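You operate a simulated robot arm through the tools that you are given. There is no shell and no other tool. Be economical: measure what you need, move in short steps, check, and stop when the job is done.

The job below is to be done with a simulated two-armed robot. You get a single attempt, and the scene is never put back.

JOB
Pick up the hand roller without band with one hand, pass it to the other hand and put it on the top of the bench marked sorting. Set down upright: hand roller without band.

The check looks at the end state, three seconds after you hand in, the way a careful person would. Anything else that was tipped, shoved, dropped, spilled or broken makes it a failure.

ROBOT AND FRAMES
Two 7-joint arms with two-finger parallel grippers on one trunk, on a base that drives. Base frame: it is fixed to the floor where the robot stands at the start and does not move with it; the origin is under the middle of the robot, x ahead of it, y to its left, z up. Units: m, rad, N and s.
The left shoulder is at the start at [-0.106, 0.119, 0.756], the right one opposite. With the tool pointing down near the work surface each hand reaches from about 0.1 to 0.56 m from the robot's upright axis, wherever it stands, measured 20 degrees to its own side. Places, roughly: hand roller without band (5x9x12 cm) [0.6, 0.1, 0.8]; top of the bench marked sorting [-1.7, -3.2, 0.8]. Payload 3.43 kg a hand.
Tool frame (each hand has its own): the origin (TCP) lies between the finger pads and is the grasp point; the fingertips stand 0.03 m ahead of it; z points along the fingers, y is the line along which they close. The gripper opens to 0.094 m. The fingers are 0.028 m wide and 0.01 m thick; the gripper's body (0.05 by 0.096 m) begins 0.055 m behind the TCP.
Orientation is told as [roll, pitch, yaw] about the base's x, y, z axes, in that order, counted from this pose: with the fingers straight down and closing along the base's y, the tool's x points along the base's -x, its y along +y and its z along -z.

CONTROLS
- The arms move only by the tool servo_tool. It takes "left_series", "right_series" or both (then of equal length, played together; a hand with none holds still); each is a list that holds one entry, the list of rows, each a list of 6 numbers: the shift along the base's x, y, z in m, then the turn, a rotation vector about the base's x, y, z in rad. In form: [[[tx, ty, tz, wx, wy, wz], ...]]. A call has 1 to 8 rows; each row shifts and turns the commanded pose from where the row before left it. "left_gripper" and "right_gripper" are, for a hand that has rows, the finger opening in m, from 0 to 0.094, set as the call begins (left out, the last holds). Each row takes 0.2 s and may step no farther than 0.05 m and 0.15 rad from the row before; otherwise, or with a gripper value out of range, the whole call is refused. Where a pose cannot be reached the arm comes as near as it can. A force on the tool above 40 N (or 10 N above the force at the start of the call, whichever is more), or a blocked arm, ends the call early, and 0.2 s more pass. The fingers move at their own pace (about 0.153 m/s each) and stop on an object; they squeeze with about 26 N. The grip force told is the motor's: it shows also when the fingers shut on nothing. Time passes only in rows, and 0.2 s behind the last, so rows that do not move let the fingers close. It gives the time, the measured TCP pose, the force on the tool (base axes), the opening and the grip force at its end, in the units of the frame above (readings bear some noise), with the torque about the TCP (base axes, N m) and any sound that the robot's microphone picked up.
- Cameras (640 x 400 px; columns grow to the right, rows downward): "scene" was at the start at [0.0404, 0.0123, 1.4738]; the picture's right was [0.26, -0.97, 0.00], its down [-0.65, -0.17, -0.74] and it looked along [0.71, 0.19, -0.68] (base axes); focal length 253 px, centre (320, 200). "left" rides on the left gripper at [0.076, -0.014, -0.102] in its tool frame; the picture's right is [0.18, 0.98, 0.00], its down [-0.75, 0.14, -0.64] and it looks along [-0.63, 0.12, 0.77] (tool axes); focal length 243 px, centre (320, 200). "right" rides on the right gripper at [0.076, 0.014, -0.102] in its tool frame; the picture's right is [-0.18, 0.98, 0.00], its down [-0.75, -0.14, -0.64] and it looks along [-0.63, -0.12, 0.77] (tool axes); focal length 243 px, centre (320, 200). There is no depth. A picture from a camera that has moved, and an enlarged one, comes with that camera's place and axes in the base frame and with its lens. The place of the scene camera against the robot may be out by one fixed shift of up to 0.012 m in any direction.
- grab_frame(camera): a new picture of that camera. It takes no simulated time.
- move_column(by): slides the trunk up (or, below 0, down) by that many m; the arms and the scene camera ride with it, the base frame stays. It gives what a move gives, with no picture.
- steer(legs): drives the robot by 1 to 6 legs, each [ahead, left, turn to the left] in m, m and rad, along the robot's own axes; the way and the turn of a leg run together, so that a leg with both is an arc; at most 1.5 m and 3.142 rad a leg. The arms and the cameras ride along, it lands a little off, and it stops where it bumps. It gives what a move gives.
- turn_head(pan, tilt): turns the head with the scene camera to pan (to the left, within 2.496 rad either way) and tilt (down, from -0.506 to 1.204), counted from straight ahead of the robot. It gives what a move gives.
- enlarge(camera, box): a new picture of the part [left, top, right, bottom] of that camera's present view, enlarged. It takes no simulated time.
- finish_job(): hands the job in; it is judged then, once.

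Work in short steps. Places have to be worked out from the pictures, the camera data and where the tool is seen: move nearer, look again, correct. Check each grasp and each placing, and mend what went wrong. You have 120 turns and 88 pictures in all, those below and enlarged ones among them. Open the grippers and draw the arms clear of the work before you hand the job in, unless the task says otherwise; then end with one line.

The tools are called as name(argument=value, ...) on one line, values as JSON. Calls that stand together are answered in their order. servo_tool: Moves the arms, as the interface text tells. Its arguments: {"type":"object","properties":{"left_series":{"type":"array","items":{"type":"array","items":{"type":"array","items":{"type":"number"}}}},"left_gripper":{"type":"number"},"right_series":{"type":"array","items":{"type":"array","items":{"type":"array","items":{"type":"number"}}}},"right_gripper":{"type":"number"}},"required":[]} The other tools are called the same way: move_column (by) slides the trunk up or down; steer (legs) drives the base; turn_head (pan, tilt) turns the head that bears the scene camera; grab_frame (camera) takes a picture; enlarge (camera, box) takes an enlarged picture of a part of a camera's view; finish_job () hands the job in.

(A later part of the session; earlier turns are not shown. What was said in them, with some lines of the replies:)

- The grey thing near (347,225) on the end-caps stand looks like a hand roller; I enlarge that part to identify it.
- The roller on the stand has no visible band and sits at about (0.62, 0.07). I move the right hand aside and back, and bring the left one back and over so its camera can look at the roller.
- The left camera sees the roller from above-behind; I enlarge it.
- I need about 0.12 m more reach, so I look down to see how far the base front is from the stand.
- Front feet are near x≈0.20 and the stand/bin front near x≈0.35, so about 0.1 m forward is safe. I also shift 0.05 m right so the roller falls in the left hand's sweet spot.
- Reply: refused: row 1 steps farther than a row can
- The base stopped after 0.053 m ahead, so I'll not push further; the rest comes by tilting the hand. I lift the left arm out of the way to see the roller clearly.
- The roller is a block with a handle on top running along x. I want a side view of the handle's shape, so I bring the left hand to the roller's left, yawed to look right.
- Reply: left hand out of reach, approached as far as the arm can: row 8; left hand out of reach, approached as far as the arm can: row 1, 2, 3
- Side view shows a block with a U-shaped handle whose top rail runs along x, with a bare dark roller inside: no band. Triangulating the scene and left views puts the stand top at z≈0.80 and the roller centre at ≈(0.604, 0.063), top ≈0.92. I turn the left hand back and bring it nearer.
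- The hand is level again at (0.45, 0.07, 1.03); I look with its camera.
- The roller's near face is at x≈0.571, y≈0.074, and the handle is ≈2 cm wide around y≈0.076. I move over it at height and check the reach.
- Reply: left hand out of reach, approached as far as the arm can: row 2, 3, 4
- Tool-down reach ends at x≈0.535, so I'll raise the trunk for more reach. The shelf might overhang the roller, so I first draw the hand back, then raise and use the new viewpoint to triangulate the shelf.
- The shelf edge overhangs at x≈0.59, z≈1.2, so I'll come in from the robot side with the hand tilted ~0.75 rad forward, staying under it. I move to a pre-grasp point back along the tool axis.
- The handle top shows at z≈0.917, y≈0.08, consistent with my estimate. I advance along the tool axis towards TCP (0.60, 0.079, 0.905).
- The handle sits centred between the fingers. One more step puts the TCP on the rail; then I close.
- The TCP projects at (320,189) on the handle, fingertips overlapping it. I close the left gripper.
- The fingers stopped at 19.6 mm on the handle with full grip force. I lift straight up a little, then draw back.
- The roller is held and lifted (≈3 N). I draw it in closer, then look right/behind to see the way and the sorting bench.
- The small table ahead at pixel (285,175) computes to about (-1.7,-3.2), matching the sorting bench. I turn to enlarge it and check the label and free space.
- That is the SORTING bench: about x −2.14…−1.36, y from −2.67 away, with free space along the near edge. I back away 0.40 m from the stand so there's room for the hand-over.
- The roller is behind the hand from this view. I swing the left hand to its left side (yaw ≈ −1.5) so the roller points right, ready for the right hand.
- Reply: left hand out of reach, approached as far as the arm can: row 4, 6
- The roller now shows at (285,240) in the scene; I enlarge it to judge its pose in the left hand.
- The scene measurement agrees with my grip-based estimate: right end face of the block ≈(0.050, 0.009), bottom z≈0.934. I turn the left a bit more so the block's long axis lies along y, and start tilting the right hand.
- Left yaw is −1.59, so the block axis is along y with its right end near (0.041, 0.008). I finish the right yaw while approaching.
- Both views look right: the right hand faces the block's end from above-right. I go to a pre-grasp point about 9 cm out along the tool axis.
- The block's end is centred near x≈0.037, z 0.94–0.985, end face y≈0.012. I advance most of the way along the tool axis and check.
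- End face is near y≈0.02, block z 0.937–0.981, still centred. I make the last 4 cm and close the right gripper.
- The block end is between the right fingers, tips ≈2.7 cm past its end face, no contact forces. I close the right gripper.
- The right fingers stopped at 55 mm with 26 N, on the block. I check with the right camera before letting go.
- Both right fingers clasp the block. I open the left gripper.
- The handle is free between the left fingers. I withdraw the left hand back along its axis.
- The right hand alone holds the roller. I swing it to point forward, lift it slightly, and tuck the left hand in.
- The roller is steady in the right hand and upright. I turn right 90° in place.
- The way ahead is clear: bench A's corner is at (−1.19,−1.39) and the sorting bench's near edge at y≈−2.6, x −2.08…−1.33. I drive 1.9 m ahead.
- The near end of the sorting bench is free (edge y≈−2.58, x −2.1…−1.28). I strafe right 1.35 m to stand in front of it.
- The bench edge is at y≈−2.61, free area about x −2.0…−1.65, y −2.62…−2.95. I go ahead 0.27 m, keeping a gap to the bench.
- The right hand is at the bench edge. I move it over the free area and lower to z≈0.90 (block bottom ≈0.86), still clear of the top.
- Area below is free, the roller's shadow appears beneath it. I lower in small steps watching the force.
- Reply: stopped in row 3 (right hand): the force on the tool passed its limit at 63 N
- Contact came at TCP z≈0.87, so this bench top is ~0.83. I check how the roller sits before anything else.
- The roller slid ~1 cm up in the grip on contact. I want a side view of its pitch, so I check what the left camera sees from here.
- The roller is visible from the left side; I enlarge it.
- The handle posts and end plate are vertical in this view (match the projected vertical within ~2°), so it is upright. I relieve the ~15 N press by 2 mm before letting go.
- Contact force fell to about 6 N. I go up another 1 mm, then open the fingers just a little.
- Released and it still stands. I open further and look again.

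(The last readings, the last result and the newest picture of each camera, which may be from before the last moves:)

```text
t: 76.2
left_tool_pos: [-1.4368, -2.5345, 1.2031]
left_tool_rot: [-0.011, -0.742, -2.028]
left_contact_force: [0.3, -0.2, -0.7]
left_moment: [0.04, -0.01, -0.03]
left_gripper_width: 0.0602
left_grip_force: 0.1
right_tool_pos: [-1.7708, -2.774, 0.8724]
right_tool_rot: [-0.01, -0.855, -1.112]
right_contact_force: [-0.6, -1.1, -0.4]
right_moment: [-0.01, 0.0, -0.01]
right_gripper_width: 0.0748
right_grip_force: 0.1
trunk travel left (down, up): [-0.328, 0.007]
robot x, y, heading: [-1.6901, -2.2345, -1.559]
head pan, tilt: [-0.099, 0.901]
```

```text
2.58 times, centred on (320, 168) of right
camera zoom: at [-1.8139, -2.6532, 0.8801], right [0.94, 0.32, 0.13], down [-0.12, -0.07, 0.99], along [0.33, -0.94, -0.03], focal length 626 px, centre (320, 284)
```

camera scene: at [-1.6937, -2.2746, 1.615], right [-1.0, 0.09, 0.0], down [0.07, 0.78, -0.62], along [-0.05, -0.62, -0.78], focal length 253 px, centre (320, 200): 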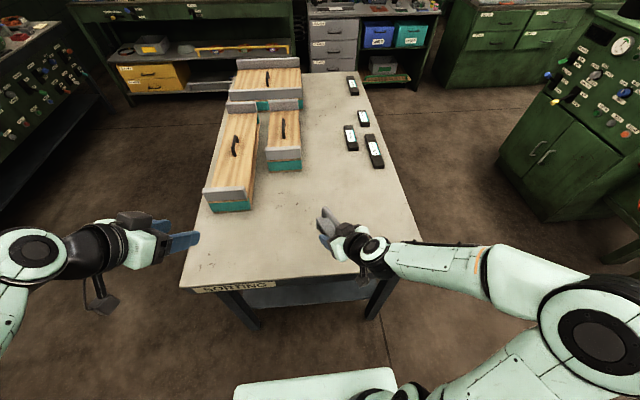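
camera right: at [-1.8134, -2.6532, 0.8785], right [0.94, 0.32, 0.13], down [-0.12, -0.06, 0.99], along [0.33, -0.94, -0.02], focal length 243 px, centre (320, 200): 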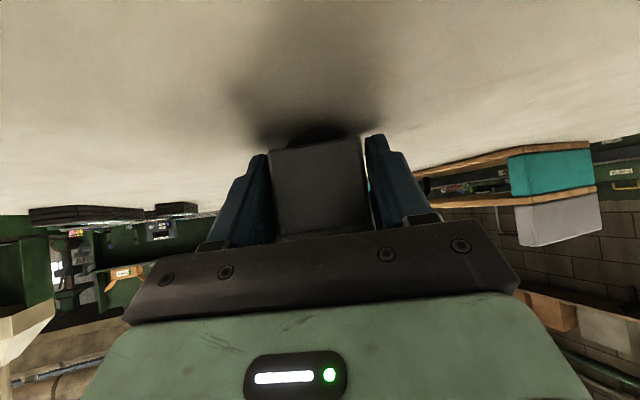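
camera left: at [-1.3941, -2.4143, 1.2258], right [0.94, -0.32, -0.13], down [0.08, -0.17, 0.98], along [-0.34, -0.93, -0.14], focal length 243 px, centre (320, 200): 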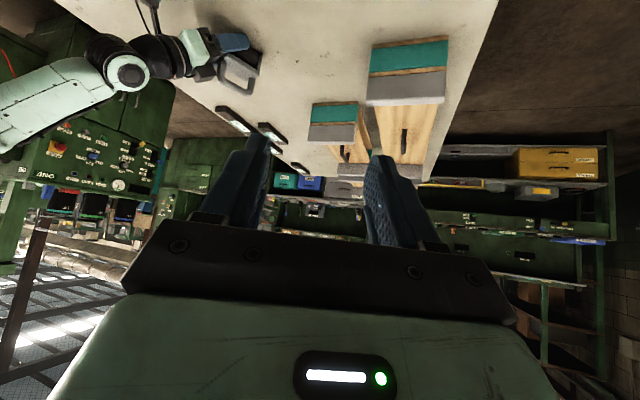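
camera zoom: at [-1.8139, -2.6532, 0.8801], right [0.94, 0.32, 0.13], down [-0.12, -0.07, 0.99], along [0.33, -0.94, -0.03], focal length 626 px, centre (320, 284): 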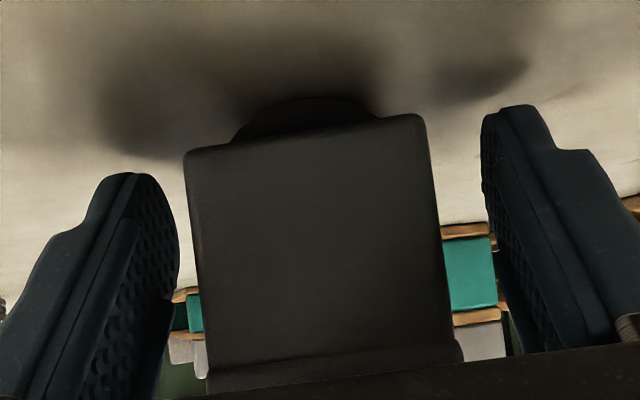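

It stands free between the fingers. I open fully and withdraw back along the tool axis.

servo_tool(right_series=[[[-0.007, 0.0135, 0.013, 0, 0, 0], [-0.01, 0.02, 0.02, 0, 0, 0], [-0.013, 0.027, 0.026, 0, 0, 0], [-0.015, 0.03, 0.03, 0, 0, 0], [-0.015, 0.03, 0.03, 0, 0, 0]]], right_gripper=0.094)

enlarge(camera="left", box=[185, 20, 285, 100])

grab_frame(camera="scene")

```text
t: 77.4
left_tool_pos: [-1.4376, -2.5309, 1.2028]
left_tool_rot: [-0.009, -0.743, -2.027]
left_contact_force: [0.1, -0.9, 0.5]
left_moment: [0.01, -0.01, -0.04]
left_gripper_width: 0.0598
left_grip_force: 0.1
right_tool_pos: [-1.8302, -2.6524, 0.9903]
right_tool_rot: [-0.009, -0.856, -1.112]
right_contact_force: [0.1, 0.7, -0.1]
right_moment: [-0.03, -0.01, -0.02]
right_gripper_width: 0.0941
right_grip_force: 0.0
trunk travel left (down, up): [-0.328, 0.007]
robot x, y, heading: [-1.6916, -2.2381, -1.558]
head pan, tilt: [-0.099, 0.901]
```

```text
5.00 times, centred on (235, 60) of left
camera zoom: at [-1.3937, -2.4141, 1.2259], right [0.94, -0.32, -0.13], down [0.08, -0.17, 0.98], along [-0.34, -0.93, -0.14], focal length 1213 px, centre (745, 900)
```

zoom: 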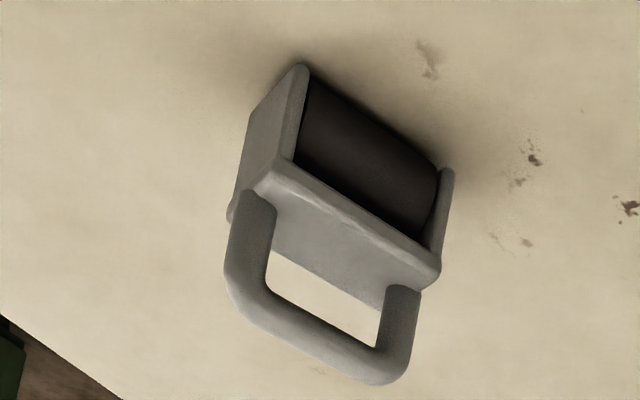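

```text
21 pictures are left
camera scene: at [-1.6938, -2.2725, 1.6149], right [-1.0, 0.09, 0.0], down [0.07, 0.78, -0.62], along [-0.05, -0.62, -0.78], focal length 253 px, centre (320, 200)
```

scene: 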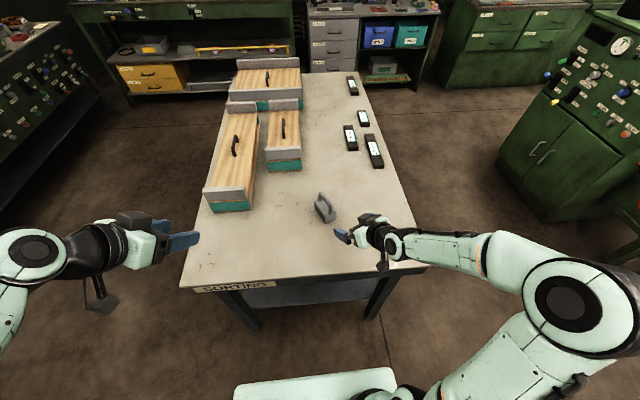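

The roller stands upright and free on the sorting bench. I draw the right hand further back and up off the bench and open the left gripper fully, then check once more.

servo_tool(right_series=[[[-0.01, 0.03, 0.03, 0, 0, 0], [-0.01, 0.035, 0.03, 0, 0, 0], [-0.01, 0.035, 0.03, 0, 0, 0], [-0.01, 0.035, 0.03, 0, 0, 0]]], left_series=[[[0, 0.02, 0, 0, 0, 0], [0, 0.03, 0, 0, 0, 0], [0, 0.03, 0, 0, 0, 0], [0, 0.03, 0, 0, 0, 0]]], left_gripper=0.094)

enlarge(camera="scene", box=[260, 160, 400, 250])

```text
t: 78.4
left_tool_pos: [-1.436, -2.4216, 1.2016]
left_tool_rot: [-0.009, -0.744, -2.028]
left_contact_force: [-0.6, 0.2, -0.3]
left_moment: [-0.03, -0.01, 0.0]
left_gripper_width: 0.0941
left_grip_force: 0.0
right_tool_pos: [-1.8691, -2.5162, 1.111]
right_tool_rot: [-0.012, -0.854, -1.11]
right_contact_force: [-0.2, 0.5, -0.2]
right_moment: [-0.02, 0.05, 0.02]
right_gripper_width: 0.0941
right_grip_force: 0.0
trunk travel left (down, up): [-0.328, 0.007]
robot x, y, heading: [-1.6851, -2.2318, -1.555]
head pan, tilt: [-0.099, 0.901]
```

```text
4.44 times, centred on (330, 205) of scene
camera zoom: at [-1.6927, -2.2713, 1.6149], right [-1.0, 0.09, 0.0], down [0.07, 0.78, -0.62], along [-0.05, -0.62, -0.78], focal length 1126 px, centre (276, 178)
```

zoom: 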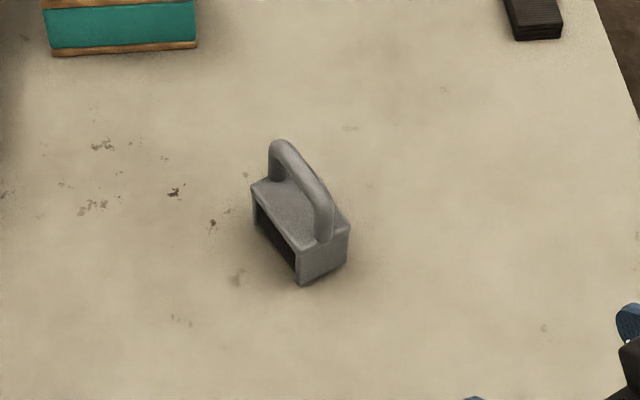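

The roller stands upright on the sorting bench, nothing else was touched there, and both hands are open and clear. I hand in.

finish_job()

```text
The job is handed in.
```

The hand roller without band was picked up with the left hand and passed to the right. It now stands upright on the bench marked sorting, with both hands open and clear of it.
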